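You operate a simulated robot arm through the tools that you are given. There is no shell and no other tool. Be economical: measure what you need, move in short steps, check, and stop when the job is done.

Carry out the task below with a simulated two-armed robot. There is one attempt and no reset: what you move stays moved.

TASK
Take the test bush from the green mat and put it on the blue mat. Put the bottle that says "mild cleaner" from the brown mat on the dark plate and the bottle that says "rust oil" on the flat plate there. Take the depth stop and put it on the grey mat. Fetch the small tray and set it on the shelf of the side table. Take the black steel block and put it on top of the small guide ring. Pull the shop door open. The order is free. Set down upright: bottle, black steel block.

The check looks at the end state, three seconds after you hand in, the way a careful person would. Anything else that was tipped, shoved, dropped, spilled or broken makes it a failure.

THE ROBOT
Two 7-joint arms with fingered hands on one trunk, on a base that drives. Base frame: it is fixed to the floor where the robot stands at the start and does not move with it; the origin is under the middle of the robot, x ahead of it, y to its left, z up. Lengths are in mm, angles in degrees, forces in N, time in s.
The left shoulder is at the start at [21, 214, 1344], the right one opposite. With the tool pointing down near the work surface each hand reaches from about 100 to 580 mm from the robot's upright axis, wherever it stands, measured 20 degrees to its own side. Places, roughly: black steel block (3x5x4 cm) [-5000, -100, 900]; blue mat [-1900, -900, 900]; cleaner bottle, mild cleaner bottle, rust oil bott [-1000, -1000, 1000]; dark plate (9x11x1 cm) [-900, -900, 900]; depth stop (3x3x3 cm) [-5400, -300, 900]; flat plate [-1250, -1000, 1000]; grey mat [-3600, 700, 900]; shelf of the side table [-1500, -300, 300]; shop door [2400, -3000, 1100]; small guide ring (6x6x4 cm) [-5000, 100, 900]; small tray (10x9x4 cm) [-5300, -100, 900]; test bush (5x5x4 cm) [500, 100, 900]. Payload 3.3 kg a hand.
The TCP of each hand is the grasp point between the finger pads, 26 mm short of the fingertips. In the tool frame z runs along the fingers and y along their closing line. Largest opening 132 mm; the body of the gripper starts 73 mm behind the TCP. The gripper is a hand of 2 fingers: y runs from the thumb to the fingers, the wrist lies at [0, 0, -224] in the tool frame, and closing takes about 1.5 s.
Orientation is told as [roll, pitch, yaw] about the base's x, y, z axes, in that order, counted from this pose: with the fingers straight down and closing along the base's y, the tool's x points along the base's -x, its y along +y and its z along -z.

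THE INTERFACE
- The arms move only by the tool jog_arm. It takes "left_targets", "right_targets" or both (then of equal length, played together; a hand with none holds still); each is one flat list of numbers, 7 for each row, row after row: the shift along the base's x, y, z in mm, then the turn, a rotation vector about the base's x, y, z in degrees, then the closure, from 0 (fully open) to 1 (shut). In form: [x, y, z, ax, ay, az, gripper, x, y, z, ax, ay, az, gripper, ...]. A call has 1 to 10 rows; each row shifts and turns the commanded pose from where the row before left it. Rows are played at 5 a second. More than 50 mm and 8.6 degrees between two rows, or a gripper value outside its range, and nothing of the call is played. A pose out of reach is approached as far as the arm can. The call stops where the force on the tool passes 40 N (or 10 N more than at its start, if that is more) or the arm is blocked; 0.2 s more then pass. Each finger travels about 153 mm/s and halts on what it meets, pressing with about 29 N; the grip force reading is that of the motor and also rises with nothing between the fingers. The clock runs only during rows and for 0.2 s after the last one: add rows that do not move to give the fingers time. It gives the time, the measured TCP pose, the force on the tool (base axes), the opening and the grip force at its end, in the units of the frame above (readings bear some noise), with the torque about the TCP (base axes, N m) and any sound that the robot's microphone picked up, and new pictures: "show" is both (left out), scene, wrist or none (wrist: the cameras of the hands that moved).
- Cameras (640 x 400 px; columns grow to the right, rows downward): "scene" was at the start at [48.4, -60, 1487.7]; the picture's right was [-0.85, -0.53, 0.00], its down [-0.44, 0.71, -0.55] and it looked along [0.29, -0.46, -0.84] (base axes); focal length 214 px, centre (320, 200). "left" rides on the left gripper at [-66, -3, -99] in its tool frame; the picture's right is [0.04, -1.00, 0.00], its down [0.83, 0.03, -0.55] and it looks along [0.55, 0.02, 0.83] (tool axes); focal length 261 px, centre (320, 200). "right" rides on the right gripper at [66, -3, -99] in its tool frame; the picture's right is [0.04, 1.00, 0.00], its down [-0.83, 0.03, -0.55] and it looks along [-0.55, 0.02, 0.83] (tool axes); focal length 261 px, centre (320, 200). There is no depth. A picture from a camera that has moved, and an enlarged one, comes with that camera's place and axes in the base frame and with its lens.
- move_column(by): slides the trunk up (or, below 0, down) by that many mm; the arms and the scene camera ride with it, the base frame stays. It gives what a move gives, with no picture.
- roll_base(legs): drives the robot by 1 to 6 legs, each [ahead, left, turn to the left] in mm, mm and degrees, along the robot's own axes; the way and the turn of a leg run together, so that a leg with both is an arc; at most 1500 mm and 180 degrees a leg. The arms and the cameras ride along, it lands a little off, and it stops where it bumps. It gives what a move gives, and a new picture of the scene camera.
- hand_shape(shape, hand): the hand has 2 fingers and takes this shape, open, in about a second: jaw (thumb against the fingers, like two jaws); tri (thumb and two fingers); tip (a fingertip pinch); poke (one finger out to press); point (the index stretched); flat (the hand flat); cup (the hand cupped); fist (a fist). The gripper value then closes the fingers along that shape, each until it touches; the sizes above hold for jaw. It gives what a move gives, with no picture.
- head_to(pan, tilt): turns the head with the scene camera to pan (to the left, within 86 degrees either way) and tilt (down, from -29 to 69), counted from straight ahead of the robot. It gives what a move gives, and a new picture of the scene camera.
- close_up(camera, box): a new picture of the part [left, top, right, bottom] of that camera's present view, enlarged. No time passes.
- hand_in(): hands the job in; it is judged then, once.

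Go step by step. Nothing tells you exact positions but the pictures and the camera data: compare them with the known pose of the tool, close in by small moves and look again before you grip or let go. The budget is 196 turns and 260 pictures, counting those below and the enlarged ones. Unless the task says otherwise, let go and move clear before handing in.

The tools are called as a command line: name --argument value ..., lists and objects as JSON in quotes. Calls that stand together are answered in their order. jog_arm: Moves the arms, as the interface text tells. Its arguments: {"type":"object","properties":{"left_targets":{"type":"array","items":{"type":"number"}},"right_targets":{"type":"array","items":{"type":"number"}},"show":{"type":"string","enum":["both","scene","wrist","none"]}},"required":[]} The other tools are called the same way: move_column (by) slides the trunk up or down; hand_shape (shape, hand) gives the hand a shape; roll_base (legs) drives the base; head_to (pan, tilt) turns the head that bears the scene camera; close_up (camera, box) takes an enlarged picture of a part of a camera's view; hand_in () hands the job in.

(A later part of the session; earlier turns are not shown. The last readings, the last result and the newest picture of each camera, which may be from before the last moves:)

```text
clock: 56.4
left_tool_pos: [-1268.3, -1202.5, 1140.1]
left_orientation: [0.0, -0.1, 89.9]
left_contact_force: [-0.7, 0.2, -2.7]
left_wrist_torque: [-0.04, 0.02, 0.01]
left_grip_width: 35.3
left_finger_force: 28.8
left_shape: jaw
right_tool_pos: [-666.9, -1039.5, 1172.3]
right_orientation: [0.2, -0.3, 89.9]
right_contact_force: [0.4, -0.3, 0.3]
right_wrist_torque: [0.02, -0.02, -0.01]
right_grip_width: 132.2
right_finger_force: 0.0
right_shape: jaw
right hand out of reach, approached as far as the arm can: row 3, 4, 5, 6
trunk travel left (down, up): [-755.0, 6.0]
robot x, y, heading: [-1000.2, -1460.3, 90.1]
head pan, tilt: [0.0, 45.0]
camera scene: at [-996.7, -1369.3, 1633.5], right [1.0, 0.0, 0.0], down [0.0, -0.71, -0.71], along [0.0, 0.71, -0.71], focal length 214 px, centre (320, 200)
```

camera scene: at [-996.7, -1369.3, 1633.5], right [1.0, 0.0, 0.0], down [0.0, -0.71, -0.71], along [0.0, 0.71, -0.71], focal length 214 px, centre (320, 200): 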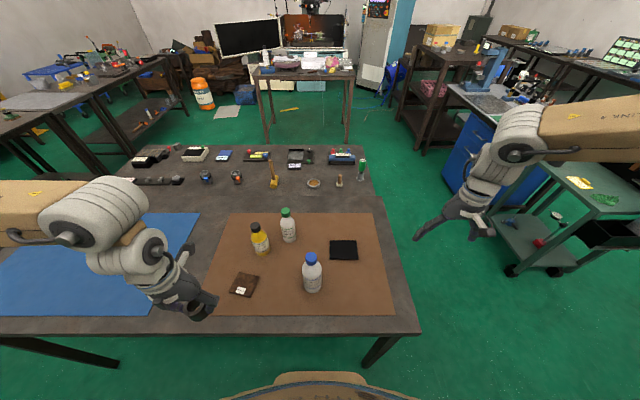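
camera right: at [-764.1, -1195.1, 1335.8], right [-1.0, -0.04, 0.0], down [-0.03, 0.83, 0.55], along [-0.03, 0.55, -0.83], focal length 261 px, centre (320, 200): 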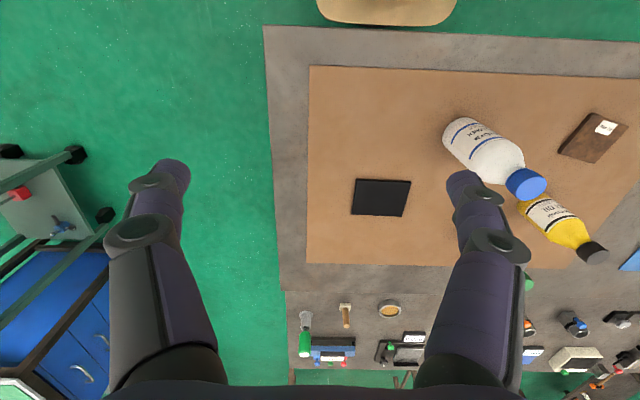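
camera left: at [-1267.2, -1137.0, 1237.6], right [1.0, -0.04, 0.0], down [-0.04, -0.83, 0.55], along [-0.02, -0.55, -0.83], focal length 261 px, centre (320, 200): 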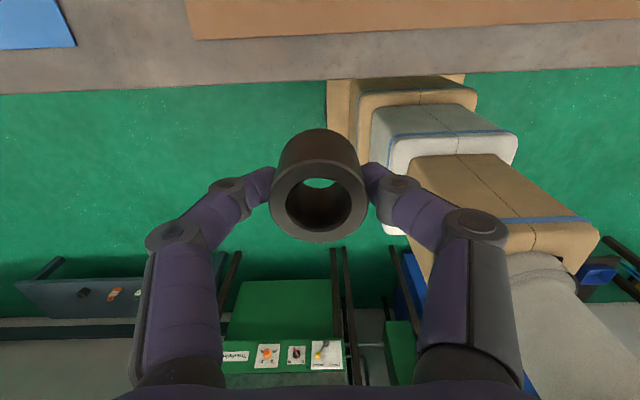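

A wrist limit seems likely, so I try a different yaw of the right hand (the cap is round, so any yaw works).

jog_arm --right_targets '[0, 0, 0, 0, 0, 8, 0, 0, 0, 0, 0, 0, 8, 0, 0, 0, 0, 0, 0, 8, 0, 0, 0, 0, 0, 0, 8, 0, -40, 0, 0, 0, 0, 0, 0, -40, 0, 0, 0, 0, 0, 0, -40, 0, 0, 0, 0, 0, 0]' --show "scene"

```text
clock: 58.0
left_tool_pos: [-1270.4, -1203.9, 1139.1]
left_orientation: [0.0, 0.1, 89.7]
left_contact_force: [-0.3, 0.2, -3.6]
left_wrist_torque: [-0.01, 0.0, 0.03]
left_grip_width: 35.5
left_finger_force: 29.4
left_shape: jaw
right_tool_pos: [-735.1, -1086.5, 1204.1]
right_orientation: [0.3, -0.3, 121.9]
right_contact_force: [-1.2, -0.1, 0.2]
right_wrist_torque: [0.01, 0.0, -0.02]
right_grip_width: 131.7
right_finger_force: 0.1
right_shape: jaw
right hand out of reach, approached as far as the arm can: row 5, 6, 7
trunk travel left (down, up): [-755.0, 6.0]
robot x, y, heading: [-995.6, -1459.7, 90.1]
head pan, tilt: [0.0, 45.0]
camera scene: at [-997.8, -1369.6, 1633.5], right [1.0, 0.0, 0.0], down [0.0, -0.71, -0.71], along [0.0, 0.71, -0.71], focal length 214 px, centre (320, 200)
```

scene: 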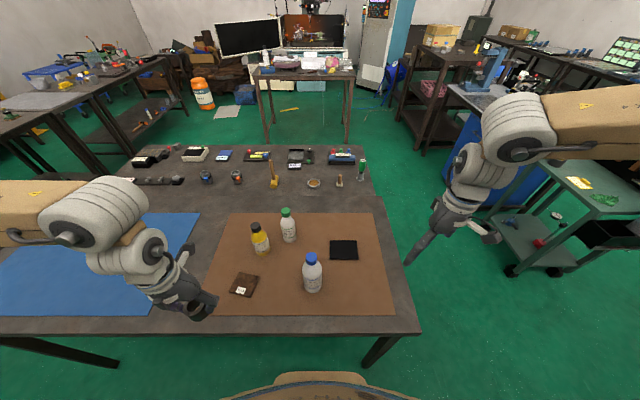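

Still sliding along a limit. I go back to the original, known-good stretched pose and lower there before swinging in.

jog_arm --right_targets '[40, 5, 10, 0, 0, -8, 0, 40, 5, 10, 0, 0, -8, 0, 40, 5, 10, 0, 0, -8, 0, 28, 0, 10, 0, 0, -8, 0, 0, 0, -40, 0, 0, 0, 0, 0, 0, -40, 0, 0, 0, 0, 0, 0, -40, 0, 0, 0, 0, 0, 0, -10, 0, 0, 0, 0]' --show "scene"

```text
clock: 59.8
left_tool_pos: [-1268.6, -1203.6, 1140.5]
left_orientation: [0.0, 0.1, 89.8]
left_contact_force: [0.5, -0.2, -3.4]
left_wrist_torque: [-0.01, -0.02, 0.0]
left_grip_width: 35.3
left_finger_force: 28.7
left_shape: jaw
right_tool_pos: [-586.1, -1069.2, 1113.5]
right_orientation: [0.0, -0.1, 89.8]
right_contact_force: [0.4, -0.5, 0.1]
right_wrist_torque: [0.01, 0.03, 0.0]
right_grip_width: 131.9
right_finger_force: 0.1
right_shape: jaw
trunk travel left (down, up): [-755.0, 6.0]
robot x, y, heading: [-995.7, -1458.0, 89.8]
head pan, tilt: [0.0, 45.0]
camera scene: at [-997.4, -1369.1, 1633.5], right [1.0, 0.0, 0.0], down [0.0, -0.71, -0.71], along [0.0, 0.71, -0.71], focal length 214 px, centre (320, 200)
```

scene: 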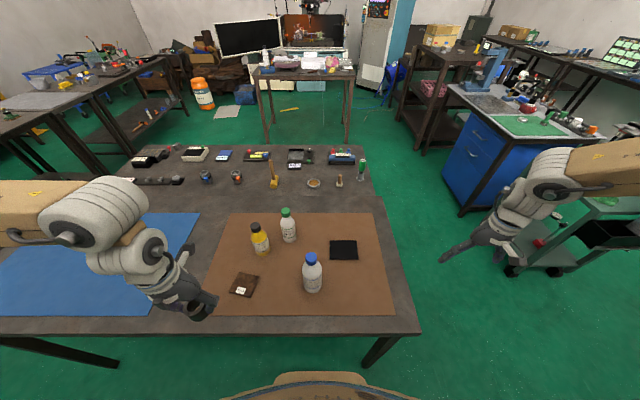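

That pose is free and low enough. Now I swing in at this height.

jog_arm --right_targets '[-45, 8, 0, 0, 0, 0, 0, -45, 8, 0, 0, 0, 0, 0, -45, 8, 0, 0, 0, 0, 0, -45, 8, 0, 0, 0, 0, 0, -45, 8, 0, 0, 0, 0, 0, -45, 0, 0, 0, 0, 0, 0]' --show "scene"

```text
clock: 61.2
left_tool_pos: [-1268.9, -1204.4, 1139.7]
left_orientation: [0.0, 0.0, 89.8]
left_contact_force: [-0.6, -0.2, -3.3]
left_wrist_torque: [0.0, 0.0, -0.02]
left_grip_width: 35.5
left_finger_force: 28.6
left_shape: jaw
right_tool_pos: [-745.6, -1109.4, 1197.9]
right_orientation: [0.2, -0.1, 90.0]
right_contact_force: [-0.1, 0.4, 0.6]
right_wrist_torque: [0.06, -0.02, 0.02]
right_grip_width: 131.8
right_finger_force: 0.0
right_shape: jaw
right hand out of reach, approached as far as the arm can: row 2, 3, 4, 5, 6
trunk travel left (down, up): [-755.0, 6.0]
robot x, y, heading: [-998.4, -1460.3, 89.8]
head pan, tilt: [0.0, 45.0]
camera scene: at [-998.2, -1369.3, 1633.5], right [1.0, 0.0, 0.0], down [0.0, -0.71, -0.71], along [0.0, 0.71, -0.71], focal length 214 px, centre (320, 200)
```

scene: 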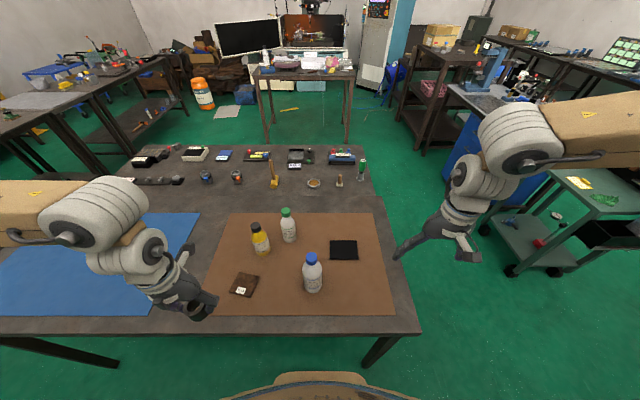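

I return outward and try the opposite yaw, to see whether the wrist roll is what limits it.

jog_arm --right_targets '[45, 5, -10, 0, 0, 0, 0, 45, 5, -20, 0, 0, 0, 0, 0, 0, 0, 0, 0, -8, 0, 0, 0, 0, 0, 0, -8, 0, 0, 0, 0, 0, 0, -8, 0, 0, 0, 0, 0, 0, -8, 0, 0, 0, 0, 0, 0, -8, 0, -45, 8, 0, 0, 0, 0, 0, -45, 8, 0, 0, 0, 0, 0, -45, 8, 0, 0, 0, 0, 0]' --show "scene"

```text
clock: 63.4
left_tool_pos: [-1270.8, -1203.2, 1139.3]
left_orientation: [0.0, 0.0, 89.8]
left_contact_force: [0.1, -0.3, -3.1]
left_wrist_torque: [0.0, 0.0, -0.04]
left_grip_width: 35.7
left_finger_force: 29.5
left_shape: jaw
right_tool_pos: [-742.4, -1105.0, 1194.6]
right_orientation: [0.1, -0.1, 49.7]
right_contact_force: [-1.8, 0.0, 0.4]
right_wrist_torque: [-0.01, 0.02, 0.01]
right_grip_width: 131.8
right_finger_force: 0.1
right_shape: jaw
right hand out of reach, approached as far as the arm can: row 9, 10
trunk travel left (down, up): [-755.0, 6.0]
robot x, y, heading: [-999.2, -1464.8, 89.5]
head pan, tilt: [0.0, 45.0]
camera scene: at [-998.0, -1369.6, 1633.5], right [1.0, 0.0, 0.0], down [0.0, -0.71, -0.71], along [0.0, 0.71, -0.71], focal length 214 px, centre (320, 200)
```

scene: 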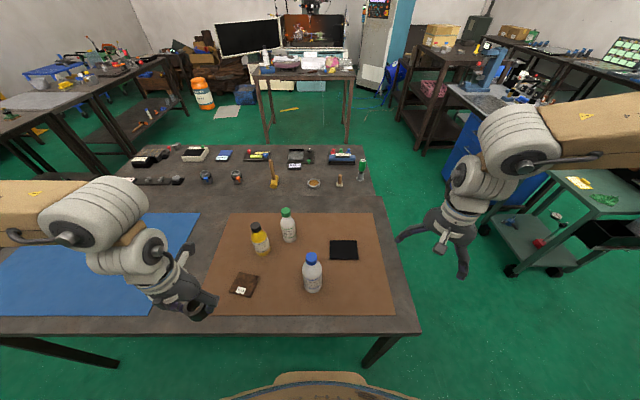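

Yaw isn't the limiter: the right arm sits in an outward branch, while the left works well inward. I'll do the fine work with the left hand: bush first. I park the right hand outward and roll left to the blue mat.

jog_arm --right_targets '[45, -10, 0, 0, 0, 8, 0, 45, -10, 0, 0, 0, 8, 0, 0, -40, 0, 0, 0, 8, 0, 0, -40, 0, 0, 0, 8, 0, -20, -30, 0, 0, 0, 8, 0]' --show "none"

roll_base --legs '[[0, 650, 0]]'

```text
clock: 64.6
left_tool_pos: [-1270.8, -1201.5, 1138.3]
left_orientation: [-0.1, 0.1, 89.8]
left_contact_force: [-1.1, -0.2, -3.3]
left_wrist_torque: [-0.02, -0.03, 0.0]
left_grip_width: 35.4
left_finger_force: 29.2
left_shape: jaw
right_tool_pos: [-673.5, -1223.7, 1194.0]
right_orientation: [-0.1, 0.1, 90.0]
right_contact_force: [-0.3, 0.0, -0.1]
right_wrist_torque: [0.0, -0.03, 0.02]
right_grip_width: 131.5
right_finger_force: 0.0
right_shape: jaw
right hand out of reach, approached as far as the arm can: row 5
trunk travel left (down, up): [-755.0, 6.0]
robot x, y, heading: [-999.2, -1461.5, 89.9]
head pan, tilt: [0.0, 45.0]
```

```text
clock: 68.3
left_tool_pos: [-1931.6, -1207.0, 1138.4]
left_orientation: [0.0, 0.1, 90.4]
left_contact_force: [0.3, -0.2, -3.2]
left_wrist_torque: [0.01, -0.01, 0.01]
left_grip_width: 35.4
left_finger_force: 29.2
left_shape: jaw
right_tool_pos: [-1331.4, -1222.8, 1193.6]
right_orientation: [0.0, 0.1, 90.4]
right_contact_force: [-0.2, 0.3, -0.1]
right_wrist_torque: [-0.01, -0.02, 0.02]
right_grip_width: 131.9
right_finger_force: 0.0
right_shape: jaw
trunk travel left (down, up): [-755.0, 6.0]
robot x, y, heading: [-1656.8, -1462.4, 90.6]
head pan, tilt: [0.0, 45.0]
camera scene: at [-1658.4, -1370.5, 1633.5], right [1.0, 0.01, 0.0], down [0.01, -0.71, -0.71], along [0.0, 0.71, -0.71], focal length 214 px, centre (320, 200)
```

scene: 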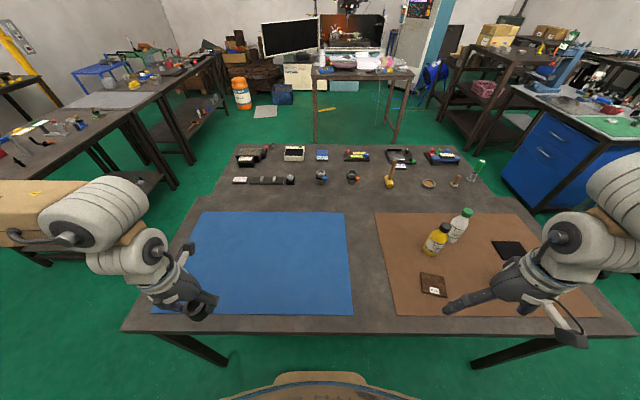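

Blue mat spans about x -2200…-1540, y -1140…-710. I bring the bush over about [-1760, -1020] and lower.

jog_arm --left_targets '[32, 28, -20, 0, 0, 0, 1, 32, 28, -20, 0, 0, 0, 1, 32, 28, -20, 0, 0, 0, 1, 32, 28, -20, 0, 0, 0, 1, 32, 28, -20, 0, 0, 0, 1, 12, 40, 0, 0, 0, 0, 1, 0, 7, -40, 0, 0, 0, 1, 0, 0, -40, 0, 0, 0, 1]'

close_up --camera "scene" --box '[230, 200, 350, 320]'

```text
clock: 70.1
left_tool_pos: [-1772.1, -1011.1, 965.4]
left_orientation: [0.0, -0.6, 91.5]
left_contact_force: [-0.2, 0.5, -2.8]
left_wrist_torque: [0.0, 0.04, -0.01]
left_grip_width: 35.2
left_finger_force: 29.1
left_shape: jaw
right_tool_pos: [-1332.3, -1223.2, 1193.2]
right_orientation: [0.2, 0.1, 90.3]
right_contact_force: [-0.4, -0.5, 0.2]
right_wrist_torque: [0.01, 0.02, 0.01]
right_grip_width: 132.0
right_finger_force: 0.0
right_shape: jaw
trunk travel left (down, up): [-755.0, 6.0]
robot x, y, heading: [-1656.0, -1464.4, 90.3]
head pan, tilt: [0.0, 45.0]
camera scene: at [-1658.2, -1370.2, 1633.5], right [1.0, 0.01, 0.0], down [0.0, -0.71, -0.71], along [0.0, 0.71, -0.71], focal length 214 px, centre (320, 200)
camera left: at [-1771.5, -945.9, 1064.4], right [1.0, -0.01, 0.0], down [-0.01, -0.84, 0.54], along [-0.01, -0.54, -0.84], focal length 261 px, centre (320, 200)
```

scene: 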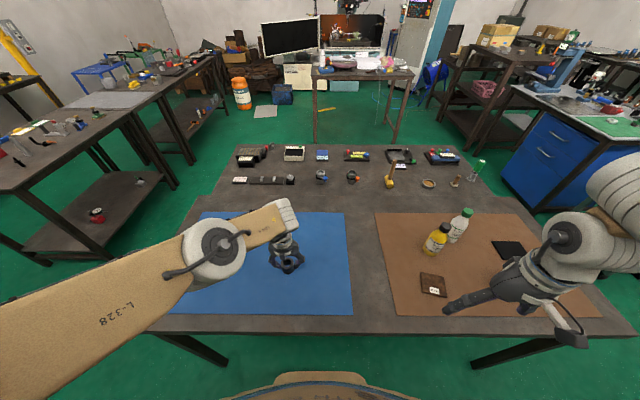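
left: 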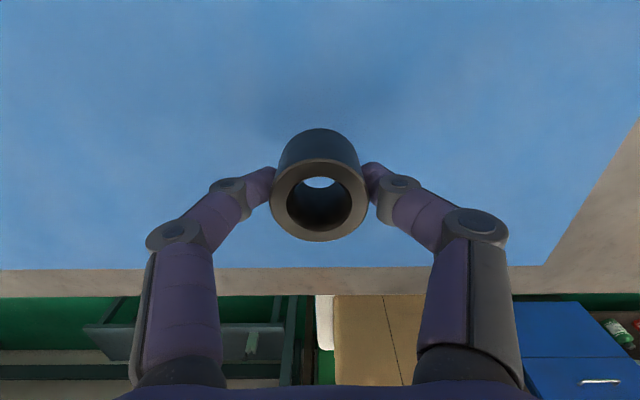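

```text
3.33 times, centred on (290, 260) of scene
camera zoom: at [-1658.2, -1370.2, 1633.5], right [1.0, 0.01, 0.0], down [0.0, -0.71, -0.71], along [0.0, 0.71, -0.71], focal length 715 px, centre (420, 0)
```

zoom: 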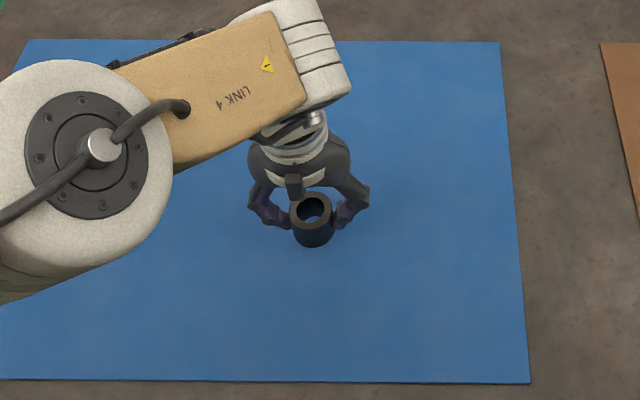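

The bush is well over the mat. I lower it in small steps until contact.

jog_arm --left_targets '[0, 0, -20, 0, 0, 0, 1, 0, 0, -17, 0, 0, 0, 1, 0, 0, -3, 0, 0, 0, 1, 0, 0, -3, 0, 0, 0, 1, 0, 0, 0, 0, 0, 0, 1]' --show "none"

```text
clock: 71.3
left_tool_pos: [-1771.1, -1024.9, 944.9]
left_orientation: [0.4, -0.5, 91.4]
left_contact_force: [0.0, 0.3, -3.1]
left_wrist_torque: [0.03, 0.01, -0.01]
left_grip_width: 35.1
left_finger_force: 29.0
left_shape: jaw
left hand out of reach, approached as far as the arm can: row 1, 2
right_tool_pos: [-1332.7, -1221.4, 1193.7]
right_orientation: [0.1, 0.1, 90.3]
right_contact_force: [1.3, -0.1, 0.3]
right_wrist_torque: [0.0, -0.01, 0.01]
right_grip_width: 132.0
right_finger_force: 0.0
right_shape: jaw
trunk travel left (down, up): [-755.0, 6.0]
robot x, y, heading: [-1656.3, -1462.1, 90.3]
head pan, tilt: [0.0, 45.0]
```

The raised trunk now limits the low reach, so I lift the hand, lower the trunk, and continue.

jog_arm --left_targets '[0, 0, 40, 0, 0, 0, 1, 0, 0, 40, 0, 0, 0, 1, 0, 0, 30, 0, 0, 0, 1]' --show "none"

move_column --by -100

jog_arm --left_targets '[0, 0, -15, 0, 0, 0, 1, 0, 0, -10, 0, 0, 0, 1, 0, 0, -3, 0, 0, 0, 1, 0, 0, 0, 0, 0, 0, 1]' --show "none"

```text
clock: 72.1
left_tool_pos: [-1758.0, -1031.7, 1053.7]
left_orientation: [0.1, 0.0, 90.2]
left_contact_force: [-0.4, 0.0, -2.4]
left_wrist_torque: [0.0, -0.02, 0.0]
left_grip_width: 34.5
left_finger_force: 28.7
left_shape: jaw
right_tool_pos: [-1331.7, -1221.7, 1193.3]
right_orientation: [0.1, 0.1, 90.3]
right_contact_force: [0.5, -0.4, 1.3]
right_wrist_torque: [0.02, 0.02, -0.03]
right_grip_width: 131.9
right_finger_force: 0.0
right_shape: jaw
trunk travel left (down, up): [-755.0, 6.0]
robot x, y, heading: [-1662.2, -1460.2, 90.6]
head pan, tilt: [0.0, 45.0]
```

```text
clock: 73.4
left_tool_pos: [-1759.0, -1032.1, 951.1]
left_orientation: [0.0, -0.1, 90.4]
left_contact_force: [0.4, -0.5, -2.3]
left_wrist_torque: [-0.01, 0.01, -0.01]
left_grip_width: 34.4
left_finger_force: 28.8
left_shape: jaw
right_tool_pos: [-1331.6, -1221.9, 1093.0]
right_orientation: [0.2, 0.1, 90.4]
right_contact_force: [0.9, -0.9, 1.2]
right_wrist_torque: [-0.02, 0.02, 0.01]
right_grip_width: 131.5
right_finger_force: 0.0
right_shape: jaw
trunk travel left (down, up): [-655.0, 106.0]
robot x, y, heading: [-1658.2, -1462.3, 90.1]
head pan, tilt: [0.0, 45.0]
```

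```text
clock: 74.4
left_tool_pos: [-1758.7, -1032.1, 924.2]
left_orientation: [0.1, 0.1, 90.4]
left_contact_force: [-0.2, 0.4, -2.8]
left_wrist_torque: [-0.02, 0.03, -0.01]
left_grip_width: 34.5
left_finger_force: 28.5
left_shape: jaw
right_tool_pos: [-1331.8, -1221.8, 1092.5]
right_orientation: [0.2, 0.0, 90.5]
right_contact_force: [-0.2, 0.5, 0.0]
right_wrist_torque: [0.02, -0.01, 0.02]
right_grip_width: 131.6
right_finger_force: 0.0
right_shape: jaw
trunk travel left (down, up): [-655.0, 106.0]
robot x, y, heading: [-1660.2, -1461.2, 90.4]
head pan, tilt: [0.0, 45.0]
```

Close to the mat now; I keep lowering in 2–3 mm steps and check the wrist picture.

jog_arm --left_targets '[0, 0, -3, 0, 0, 0, 1, 0, 0, -2, 0, 0, 0, 1, 0, 0, -2, 0, 0, 0, 1, 0, 0, 0, 0, 0, 0, 1]' --show "wrist"

```text
clock: 75.4
left_tool_pos: [-1759.4, -1033.5, 917.7]
left_orientation: [0.0, 0.0, 90.4]
left_contact_force: [-1.1, -1.1, 7.3]
left_wrist_torque: [-0.03, 0.02, -0.03]
left_grip_width: 34.7
left_finger_force: 28.8
left_shape: jaw
right_tool_pos: [-1331.9, -1223.0, 1093.3]
right_orientation: [0.1, 0.1, 90.5]
right_contact_force: [-0.5, -0.1, -0.5]
right_wrist_torque: [0.01, 0.01, 0.0]
right_grip_width: 132.0
right_finger_force: 0.0
right_shape: jaw
trunk travel left (down, up): [-655.0, 106.0]
robot x, y, heading: [-1656.7, -1461.5, 90.3]
head pan, tilt: [0.0, 45.0]
camera left: at [-1757.6, -967.3, 1015.9], right [1.0, -0.03, 0.0], down [-0.03, -0.83, 0.55], along [-0.02, -0.55, -0.83], focal length 261 px, centre (320, 200)
```

left: 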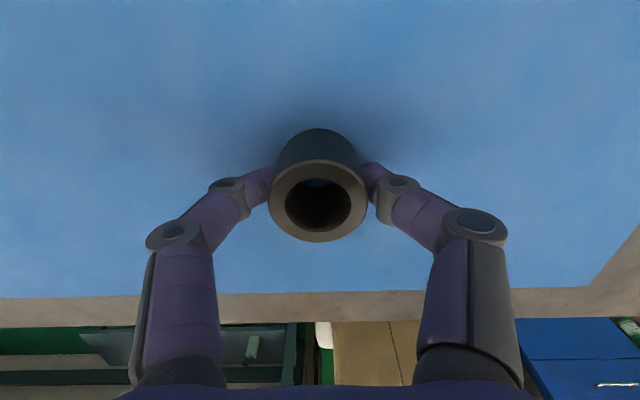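

Contact made. I open slowly and lift straight up.

jog_arm --left_targets '[0, 0, 0, 0, 0, 0, 0.6, 0, 0, 0, 0, 0, 0, 0.3, 0, 0, 0, 0, 0, 0, 0, 0, 0, 0, 0, 0, 0, 0, 0, 0, 20, 0, 0, 0, 0, 0, 0, 40, 0, 0, 0, 0, 0, 0, 40, 0, 0, 0, 0, 0, 0, 40, 0, 0, 0, 0, 0, 0, 40, 0, 0, 0, 0]'

```text
clock: 77.4
left_tool_pos: [-1757.7, -1032.8, 1099.0]
left_orientation: [0.0, -0.1, 90.2]
left_contact_force: [-0.4, -0.2, 0.3]
left_wrist_torque: [0.05, 0.01, 0.0]
left_grip_width: 131.9
left_finger_force: 0.2
left_shape: jaw
right_tool_pos: [-1332.8, -1221.9, 1092.3]
right_orientation: [0.2, 0.1, 90.4]
right_contact_force: [0.1, 0.1, -0.1]
right_wrist_torque: [-0.01, 0.0, 0.0]
right_grip_width: 131.8
right_finger_force: 0.1
right_shape: jaw
trunk travel left (down, up): [-655.0, 106.0]
robot x, y, heading: [-1659.6, -1459.7, 90.2]
head pan, tilt: [0.0, 45.0]
camera scene: at [-1657.6, -1370.5, 1533.4], right [1.0, 0.01, 0.0], down [0.0, -0.71, -0.71], along [0.0, 0.71, -0.71], focal length 214 px, centre (320, 200)
camera left: at [-1756.0, -968.1, 1198.0], right [1.0, -0.03, 0.0], down [-0.03, -0.83, 0.55], along [-0.02, -0.55, -0.83], focal length 261 px, centre (320, 200)
```

scene: 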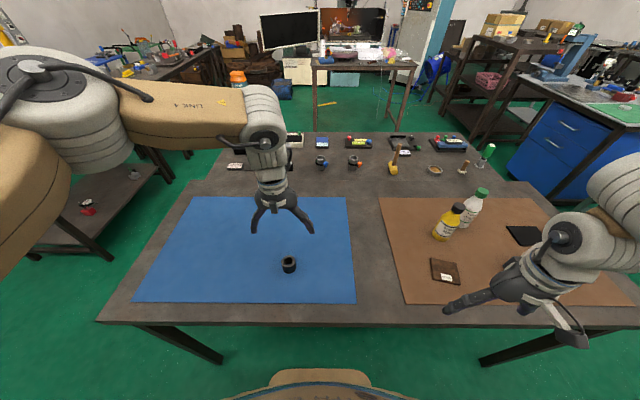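
left: 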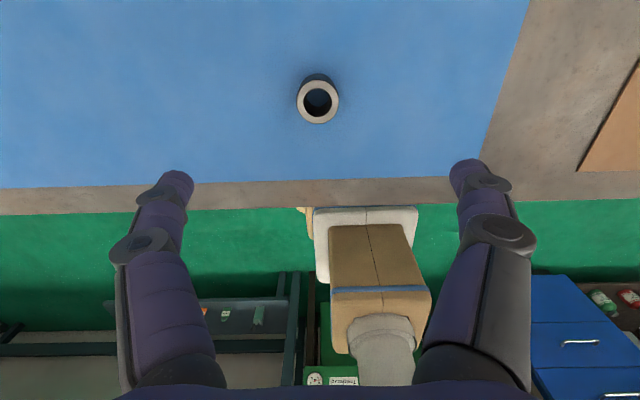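

The bush stands on the blue mat. Next the rust oil: yellow bottle about [-1218, -908], top z≈1041; flat plate about [-1258, -1045]. I roll right and slightly ahead.

roll_base --legs '[[0, -540, 0], [45, 0, 0]]'

```text
clock: 81.1
left_tool_pos: [-1218.6, -981.1, 1098.4]
left_orientation: [0.0, 0.1, 90.7]
left_contact_force: [0.1, 0.2, 0.0]
left_wrist_torque: [-0.03, -0.02, 0.01]
left_grip_width: 132.0
left_finger_force: 0.1
left_shape: jaw
right_tool_pos: [-791.4, -1166.2, 1092.9]
right_orientation: [0.2, 0.1, 90.7]
right_contact_force: [-0.2, 0.3, -0.3]
right_wrist_torque: [-0.01, 0.02, -0.01]
right_grip_width: 131.9
right_finger_force: 0.1
right_shape: jaw
trunk travel left (down, up): [-655.0, 106.0]
robot x, y, heading: [-1116.2, -1410.4, 90.7]
head pan, tilt: [0.0, 45.0]
camera scene: at [-1116.6, -1316.2, 1533.2], right [1.0, 0.01, 0.0], down [0.01, -0.71, -0.71], along [-0.01, 0.71, -0.71], focal length 214 px, centre (320, 200)
```

scene: 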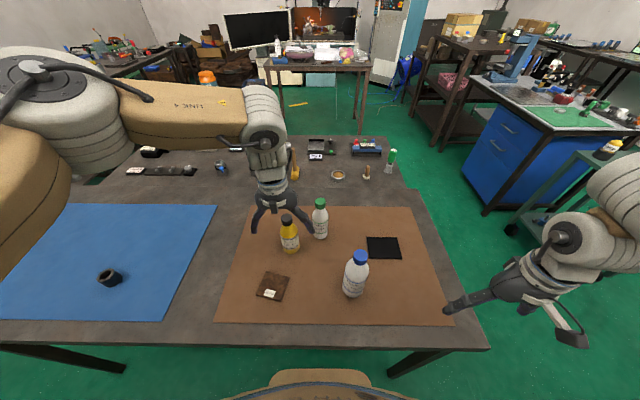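

I move the left hand, partly closed, over the yellow bottle's cap and look with the wrist camera.

jog_arm --left_targets '[-1, 38, 0, 0, 0, 0, 0.2, -1, 38, 0, 0, 0, 0, 0.4, 0, 0, 0, 0, 0, 0, 0.4, 0, 0, 0, 0, 0, 0, 0.4]'

close_up --camera "scene" --box '[240, 160, 400, 300]'

```text
clock: 82.1
left_tool_pos: [-1217.5, -906.6, 1099.9]
left_orientation: [0.0, 0.1, 90.7]
left_contact_force: [0.4, 0.0, 0.6]
left_wrist_torque: [0.01, 0.01, -0.01]
left_grip_width: 79.9
left_finger_force: 0.0
left_shape: jaw
right_tool_pos: [-791.0, -1167.6, 1093.0]
right_orientation: [0.2, 0.1, 90.6]
right_contact_force: [-0.4, 0.9, 0.0]
right_wrist_torque: [0.0, 0.03, 0.01]
right_grip_width: 131.6
right_finger_force: 0.0
right_shape: jaw
trunk travel left (down, up): [-655.0, 106.0]
robot x, y, heading: [-1114.8, -1412.6, 90.6]
head pan, tilt: [0.0, 45.0]
camera scene: at [-1116.3, -1318.0, 1533.3], right [1.0, 0.01, 0.0], down [0.01, -0.71, -0.71], along [-0.01, 0.71, -0.71], focal length 214 px, centre (320, 200)
camera left: at [-1218.0, -840.2, 1198.1], right [1.0, -0.03, 0.0], down [-0.02, -0.83, 0.55], along [-0.02, -0.55, -0.83], focal length 261 px, centre (320, 200)
```

scene: 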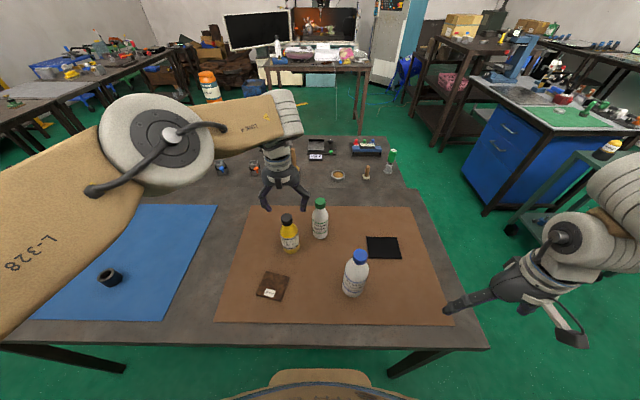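
left: 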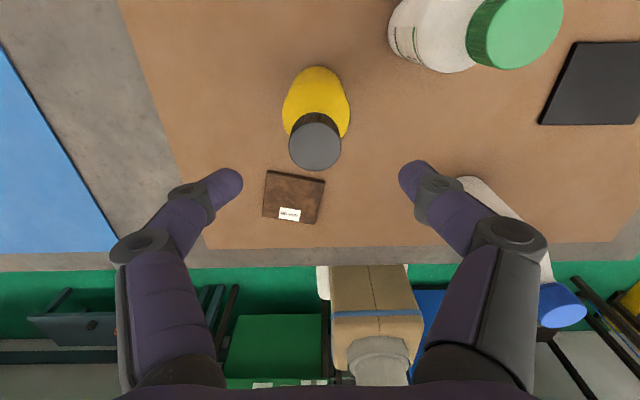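

```text
2.86 times, centred on (320, 230) of scene
camera zoom: at [-1116.3, -1318.0, 1533.3], right [1.0, 0.01, 0.0], down [0.01, -0.71, -0.71], along [-0.01, 0.71, -0.71], focal length 613 px, centre (320, 114)
```

zoom: 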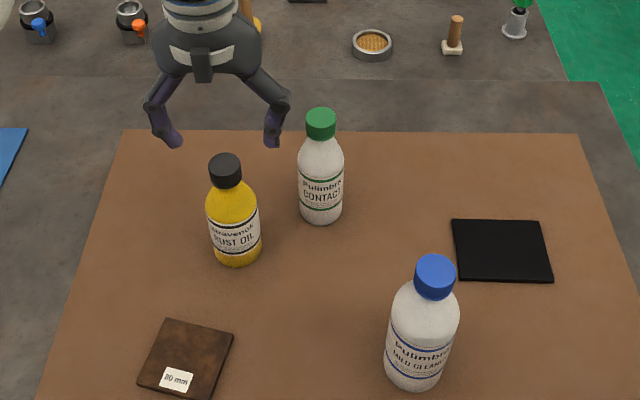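

Cap top at about [-1221, -901, 1050]. I lower onto the cap and close.

jog_arm --left_targets '[-4, 5, -20, 0, 0, 0, 0.4, 0, 0, -22, 0, 0, 0, 0.4, 0, 0, -20, 0, 0, 0, 0.4, 0, 0, 0, 0, 0, 0, 0.7, 0, 0, 0, 0, 0, 0, 1, 0, 0, 0, 0, 0, 0, 1, 0, 0, 0, 0, 0, 0, 1, 0, 0, 0, 0, 0, 0, 1]'

close_up --camera "scene" --box '[240, 160, 400, 300]'

```text
clock: 83.9
left_tool_pos: [-1223.3, -906.2, 1037.6]
left_orientation: [-0.1, 0.0, 90.8]
left_contact_force: [-0.6, 1.3, 0.7]
left_wrist_torque: [0.01, 0.0, -0.01]
left_grip_width: 22.5
left_finger_force: 28.8
left_shape: jaw
left hand out of reach, approached as far as the arm can: row 3
right_tool_pos: [-791.3, -1169.3, 1093.6]
right_orientation: [0.3, 0.1, 90.6]
right_contact_force: [-1.3, 0.4, 0.3]
right_wrist_torque: [0.0, 0.04, -0.02]
right_grip_width: 132.0
right_finger_force: 0.1
right_shape: jaw
trunk travel left (down, up): [-655.0, 106.0]
robot x, y, heading: [-1118.7, -1410.2, 90.5]
head pan, tilt: [0.0, 45.0]
camera scene: at [-1117.0, -1318.7, 1533.4], right [1.0, 0.01, 0.0], down [0.01, -0.71, -0.71], along [-0.01, 0.71, -0.71], focal length 214 px, centre (320, 200)
camera left: at [-1222.5, -839.6, 1135.7], right [1.0, -0.03, 0.0], down [-0.02, -0.83, 0.55], along [-0.02, -0.55, -0.83], focal length 261 px, centre (320, 200)
```

scene: 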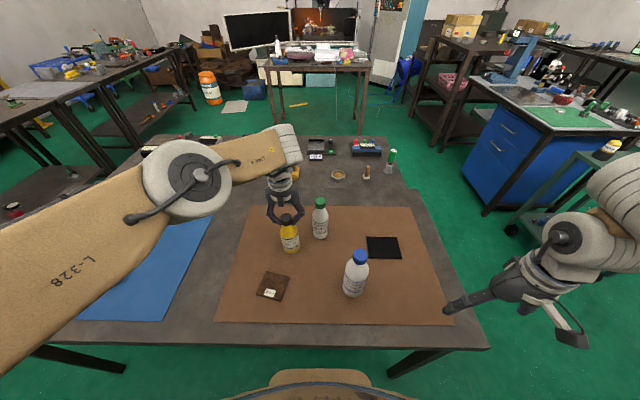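
left: 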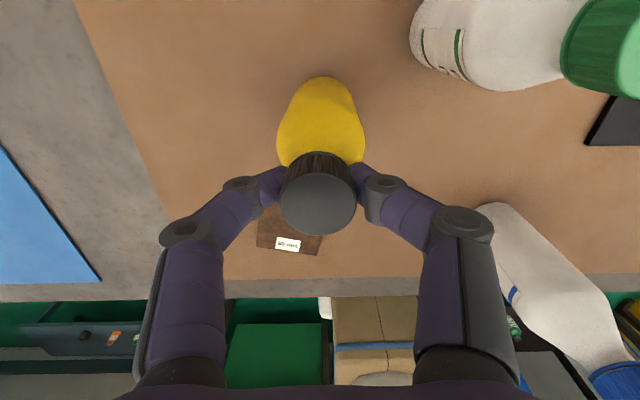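

```text
2.86 times, centred on (320, 230) of scene
camera zoom: at [-1117.0, -1318.7, 1533.4], right [1.0, 0.01, 0.0], down [0.01, -0.71, -0.71], along [-0.01, 0.71, -0.71], focal length 613 px, centre (320, 114)
```

zoom: 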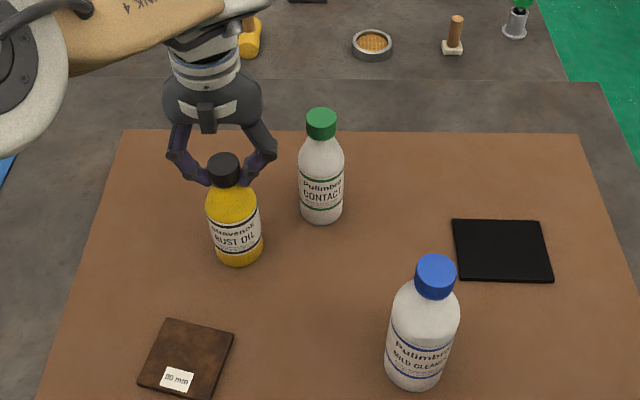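

The cap is held. I lift slightly, look how it hangs, and carry it over the flat plate at about [-1262, -1041].

jog_arm --left_targets '[0, 0, 15, 0, 0, 0, 1, 0, -5, 25, 0, 0, 0, 1, -10, -35, 5, 0, 0, 0, 1, -10, -35, 0, 0, 0, 0, 1, -10, -35, 0, 0, 0, 0, 1, -9, -27, 0, 0, 0, 0, 1, 0, 0, 0, 0, 0, 0, 1, 0, 0, 0, 0, 0, 0, 1]'

close_up --camera "scene" --box '[200, 170, 360, 310]'

```text
clock: 85.7
left_tool_pos: [-1260.3, -1042.0, 1082.4]
left_orientation: [0.1, 0.0, 90.7]
left_contact_force: [-0.1, 1.0, -2.7]
left_wrist_torque: [0.0, 0.01, -0.01]
left_grip_width: 22.4
left_finger_force: 29.2
left_shape: jaw
right_tool_pos: [-792.3, -1169.1, 1093.6]
right_orientation: [0.2, 0.0, 90.8]
right_contact_force: [-0.1, 0.2, 0.3]
right_wrist_torque: [-0.01, -0.01, 0.04]
right_grip_width: 131.8
right_finger_force: 0.1
right_shape: jaw
trunk travel left (down, up): [-655.0, 106.0]
robot x, y, heading: [-1114.5, -1414.1, 91.0]
head pan, tilt: [0.0, 45.0]
camera scene: at [-1117.4, -1319.0, 1533.4], right [1.0, 0.01, 0.0], down [0.01, -0.71, -0.71], along [-0.01, 0.71, -0.71], focal length 214 px, centre (320, 200)
camera left: at [-1260.4, -976.4, 1180.6], right [1.0, -0.03, 0.0], down [-0.02, -0.83, 0.55], along [-0.02, -0.55, -0.83], focal length 261 px, centre (320, 200)
```

scene: 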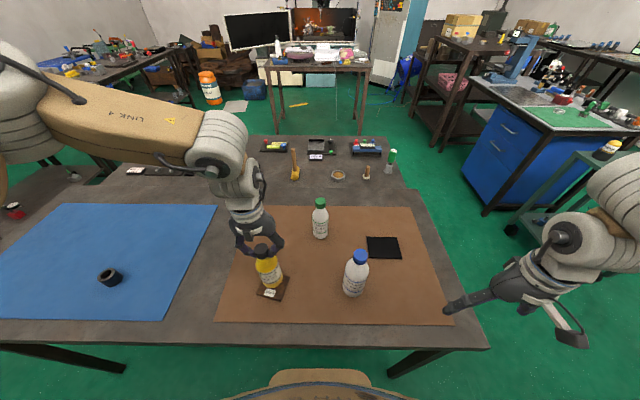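
left: 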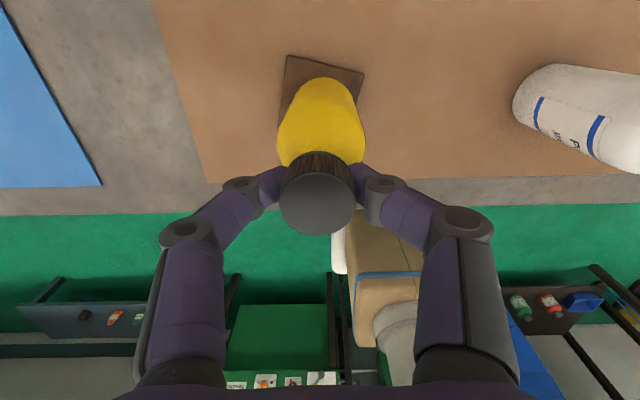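

```text
2.86 times, centred on (280, 240) of scene
camera zoom: at [-1117.4, -1319.0, 1533.4], right [1.0, 0.01, 0.0], down [0.01, -0.71, -0.71], along [-0.01, 0.71, -0.71], focal length 613 px, centre (434, 86)
```

zoom: 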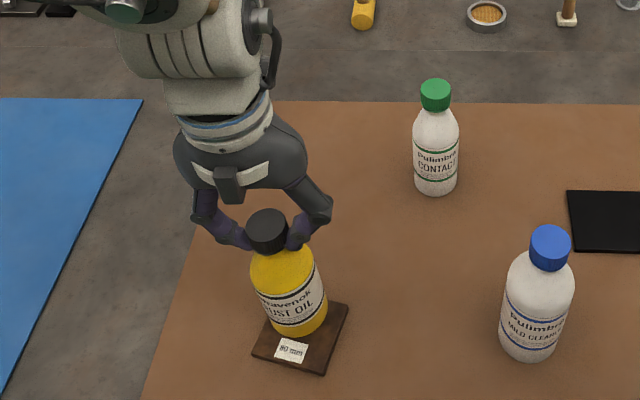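

The bottle hangs upright over the plate. I lower it to contact.

jog_arm --left_targets '[-3, 0, -15, 0, 0, 0, 1, 0, 0, -12, 0, 0, 0, 1, 0, 0, -3, 0, 0, 0, 1, 0, 0, -3, 0, 0, 0, 1, 0, 0, 0, 0, 0, 0, 1]' --show "none"

```text
clock: 86.9
left_tool_pos: [-1263.5, -1042.0, 1050.6]
left_orientation: [0.0, 0.1, 90.7]
left_contact_force: [-0.5, -0.2, -2.4]
left_wrist_torque: [0.04, -0.02, -0.02]
left_grip_width: 22.3
left_finger_force: 29.4
left_shape: jaw
right_tool_pos: [-791.9, -1170.0, 1093.5]
right_orientation: [0.2, 0.0, 90.7]
right_contact_force: [0.4, -0.2, -0.2]
right_wrist_torque: [0.03, 0.03, 0.0]
right_grip_width: 131.7
right_finger_force: 0.1
right_shape: jaw
trunk travel left (down, up): [-655.0, 106.0]
robot x, y, heading: [-1115.7, -1410.1, 90.8]
head pan, tilt: [0.0, 45.0]
```

jog_arm --left_targets '[0, 0, -2, 0, 0, 0, 1, 0, 0, -2, 0, 0, 0, 1, 0, 0, 0, 0, 0, 0, 1]' --show "scene"

close_up --camera "scene" --box '[220, 230, 320, 310]'

```text
clock: 87.7
left_tool_pos: [-1264.3, -1043.0, 1045.8]
left_orientation: [0.0, 0.0, 90.6]
left_contact_force: [1.4, -0.7, 1.4]
left_wrist_torque: [-0.03, -0.01, 0.02]
left_grip_width: 22.7
left_finger_force: 29.3
left_shape: jaw
right_tool_pos: [-791.2, -1169.0, 1093.1]
right_orientation: [0.1, 0.1, 90.7]
right_contact_force: [0.1, -0.5, -0.8]
right_wrist_torque: [0.01, 0.0, -0.01]
right_grip_width: 131.9
right_finger_force: 0.1
right_shape: jaw
trunk travel left (down, up): [-655.0, 106.0]
robot x, y, heading: [-1114.4, -1409.5, 90.7]
head pan, tilt: [0.0, 45.0]
camera scene: at [-1116.8, -1319.1, 1533.5], right [1.0, 0.01, 0.0], down [0.01, -0.71, -0.71], along [-0.01, 0.71, -0.71], focal length 214 px, centre (320, 200)
```

scene: 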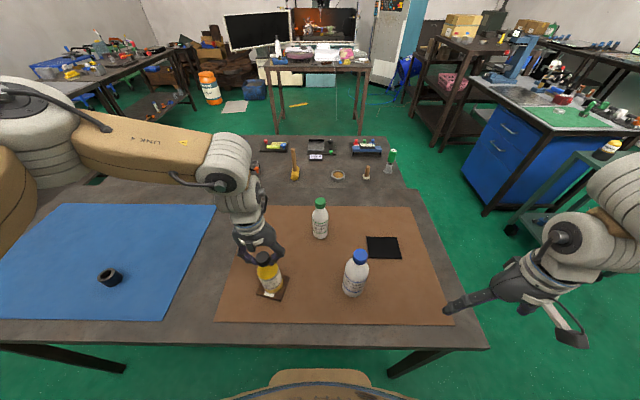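

```text
5.00 times, centred on (270, 270) of scene
camera zoom: at [-1116.8, -1319.1, 1533.5], right [1.0, 0.01, 0.0], down [0.01, -0.71, -0.71], along [-0.01, 0.71, -0.71], focal length 1072 px, centre (570, -150)
```

zoom: 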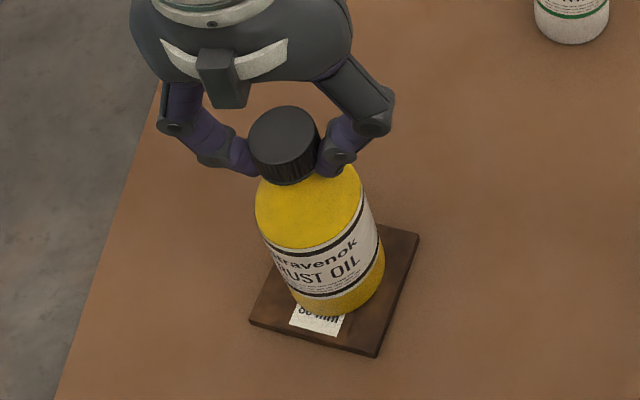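

The bottle stands on the plate. I release and lift clear.

jog_arm --left_targets '[0, 0, -1, 0, 0, 0, 1, 0, 0, 0, 0, 0, 0, 0.75, 0, 0, 0, 0, 0, 0, 0.55, 0, 0, 0, 0, 0, 0, 0.4, 0, 0, 0, 0, 0, 0, 0.3, 0, 0, 30, 0, 0, 0, 0.3, 0, 0, 40, 0, 0, 0, 0.3, 0, 0, 30, 0, 0, 0, 0.3]'

```text
clock: 89.5
left_tool_pos: [-1265.0, -1045.3, 1147.0]
left_orientation: [0.0, 0.2, 90.7]
left_contact_force: [-0.2, -0.1, -1.1]
left_wrist_torque: [0.0, -0.04, 0.0]
left_grip_width: 92.1
left_finger_force: 0.1
left_shape: jaw
right_tool_pos: [-791.4, -1169.0, 1093.4]
right_orientation: [0.2, 0.2, 90.7]
right_contact_force: [0.0, -0.3, -0.2]
right_wrist_torque: [0.01, 0.0, 0.01]
right_grip_width: 131.7
right_finger_force: 0.0
right_shape: jaw
trunk travel left (down, up): [-655.0, 106.0]
robot x, y, heading: [-1116.7, -1409.5, 90.7]
head pan, tilt: [0.0, 45.0]
camera scene: at [-1117.0, -1319.2, 1533.4], right [1.0, 0.01, 0.0], down [0.01, -0.71, -0.71], along [-0.01, 0.71, -0.71], focal length 214 px, centre (320, 200)
camera left: at [-1263.6, -977.8, 1244.1], right [1.0, -0.03, 0.0], down [-0.02, -0.83, 0.55], along [-0.02, -0.55, -0.83], focal length 261 px, centre (320, 200)
```

scene: 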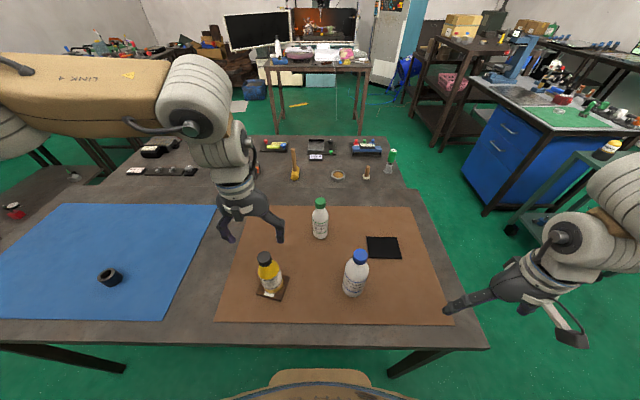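
left: 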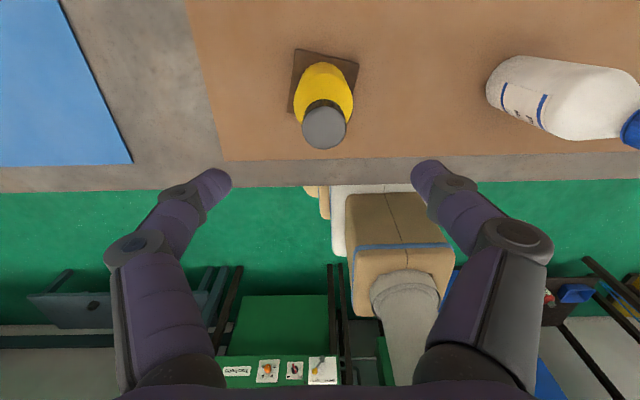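

Rust oil is on the flat plate. Next the mild cleaner bottle; I draw the left hand back a bit and roll right so both bottle and dark plate are in its range.

jog_arm --left_targets '[0, -40, 0, 0, 0, 0, 0.3, 0, -40, 0, 0, 0, 0, 0.3]' --show "none"

roll_base --legs '[[0, -255, 0]]'

close_up --camera "scene" --box '[160, 190, 360, 330]'

```text
clock: 90.1
left_tool_pos: [-1265.2, -1124.8, 1146.7]
left_orientation: [0.1, 0.0, 90.7]
left_contact_force: [0.3, -0.1, 0.4]
left_wrist_torque: [0.02, 0.03, -0.01]
left_grip_width: 92.1
left_finger_force: 0.0
left_shape: jaw
right_tool_pos: [-791.4, -1169.6, 1093.6]
right_orientation: [0.2, 0.1, 90.7]
right_contact_force: [0.3, 0.6, 0.2]
right_wrist_torque: [-0.01, -0.02, -0.04]
right_grip_width: 132.1
right_finger_force: 0.0
right_shape: jaw
trunk travel left (down, up): [-655.0, 106.0]
robot x, y, heading: [-1116.8, -1410.9, 90.9]
head pan, tilt: [0.0, 45.0]
```

```text
clock: 91.9
left_tool_pos: [-1031.5, -1138.8, 1147.0]
left_orientation: [-0.1, 0.0, 91.9]
left_contact_force: [0.0, -0.2, 0.3]
left_wrist_torque: [0.02, 0.04, -0.03]
left_grip_width: 92.2
left_finger_force: 0.0
left_shape: jaw
right_tool_pos: [-557.0, -1173.4, 1094.5]
right_orientation: [0.2, -0.1, 92.0]
right_contact_force: [1.0, -0.7, 0.5]
right_wrist_torque: [0.04, -0.03, -0.02]
right_grip_width: 132.0
right_finger_force: 0.1
right_shape: jaw
trunk travel left (down, up): [-655.0, 106.0]
robot x, y, heading: [-875.5, -1421.3, 91.8]
head pan, tilt: [0.0, 45.0]
camera scene: at [-879.4, -1331.5, 1533.6], right [1.0, 0.03, 0.0], down [0.03, -0.71, -0.71], along [-0.02, 0.71, -0.71], focal length 214 px, centre (320, 200)
```

scene: 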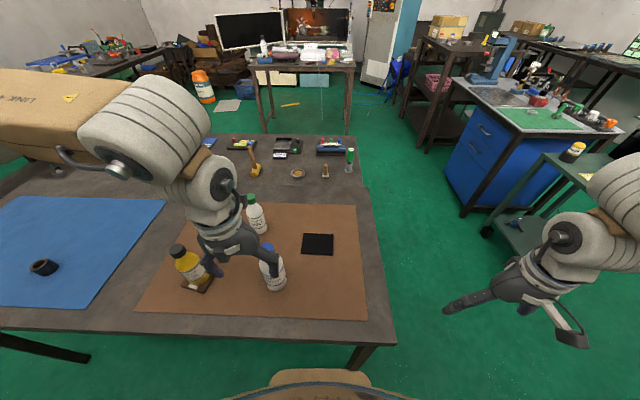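

```text
2.86 times, centred on (260, 260) of scene
camera zoom: at [-879.4, -1331.5, 1533.6], right [1.0, 0.03, 0.0], down [0.03, -0.71, -0.71], along [-0.02, 0.71, -0.71], focal length 613 px, centre (491, 29)
```

zoom: 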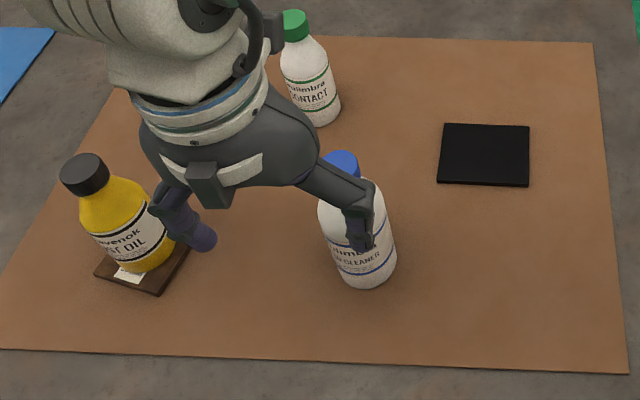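

I move the left hand forward over the cap and look with the wrist camera.

jog_arm --left_targets '[3, 42, 5, 0, 0, 0, 0.3, 3, 42, 0, 0, 0, 0, 0.3, 0, 0, 0, 0, 0, 0, 0.3]' --show "wrist"

close_up --camera "scene" --box '[160, 190, 360, 330]'

```text
clock: 92.7
left_tool_pos: [-1025.1, -1053.7, 1153.0]
left_orientation: [0.0, 0.1, 91.9]
left_contact_force: [0.3, 0.4, -1.2]
left_wrist_torque: [-0.01, -0.04, 0.03]
left_grip_width: 92.0
left_finger_force: 0.1
left_shape: jaw
right_tool_pos: [-555.0, -1173.2, 1091.8]
right_orientation: [0.3, 0.0, 92.0]
right_contact_force: [0.4, 0.4, 0.7]
right_wrist_torque: [-0.03, 0.05, -0.03]
right_grip_width: 131.8
right_finger_force: 0.1
right_shape: jaw
trunk travel left (down, up): [-655.0, 106.0]
robot x, y, heading: [-874.1, -1419.2, 92.0]
head pan, tilt: [0.0, 45.0]
camera left: at [-1025.7, -987.4, 1252.2], right [1.0, -0.01, 0.0], down [-0.01, -0.83, 0.55], along [0.0, -0.55, -0.83], focal length 261 px, centre (320, 200)
```

left: 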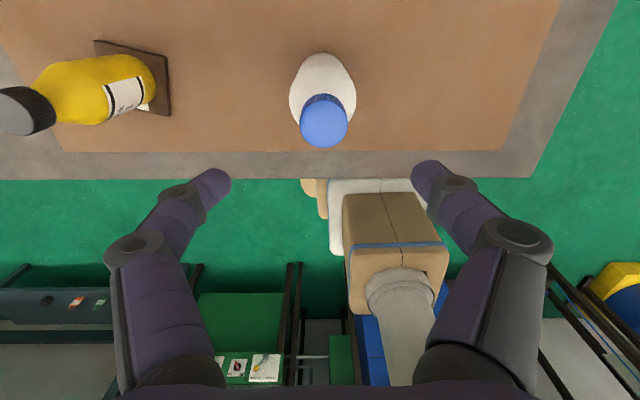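

```text
2.86 times, centred on (260, 260) of scene
camera zoom: at [-877.8, -1329.7, 1533.4], right [1.0, 0.03, 0.0], down [0.02, -0.71, -0.71], along [-0.02, 0.71, -0.71], focal length 613 px, centre (491, 29)
```

zoom: 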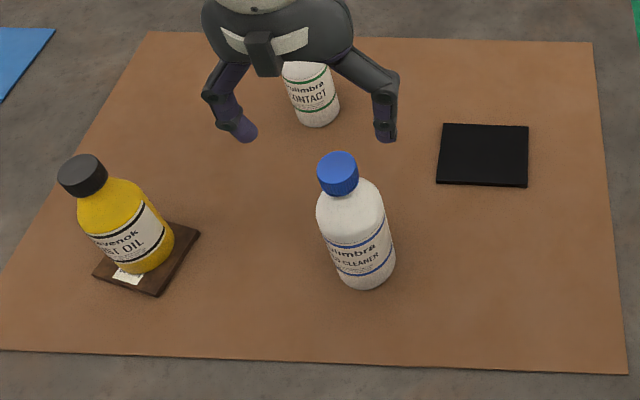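

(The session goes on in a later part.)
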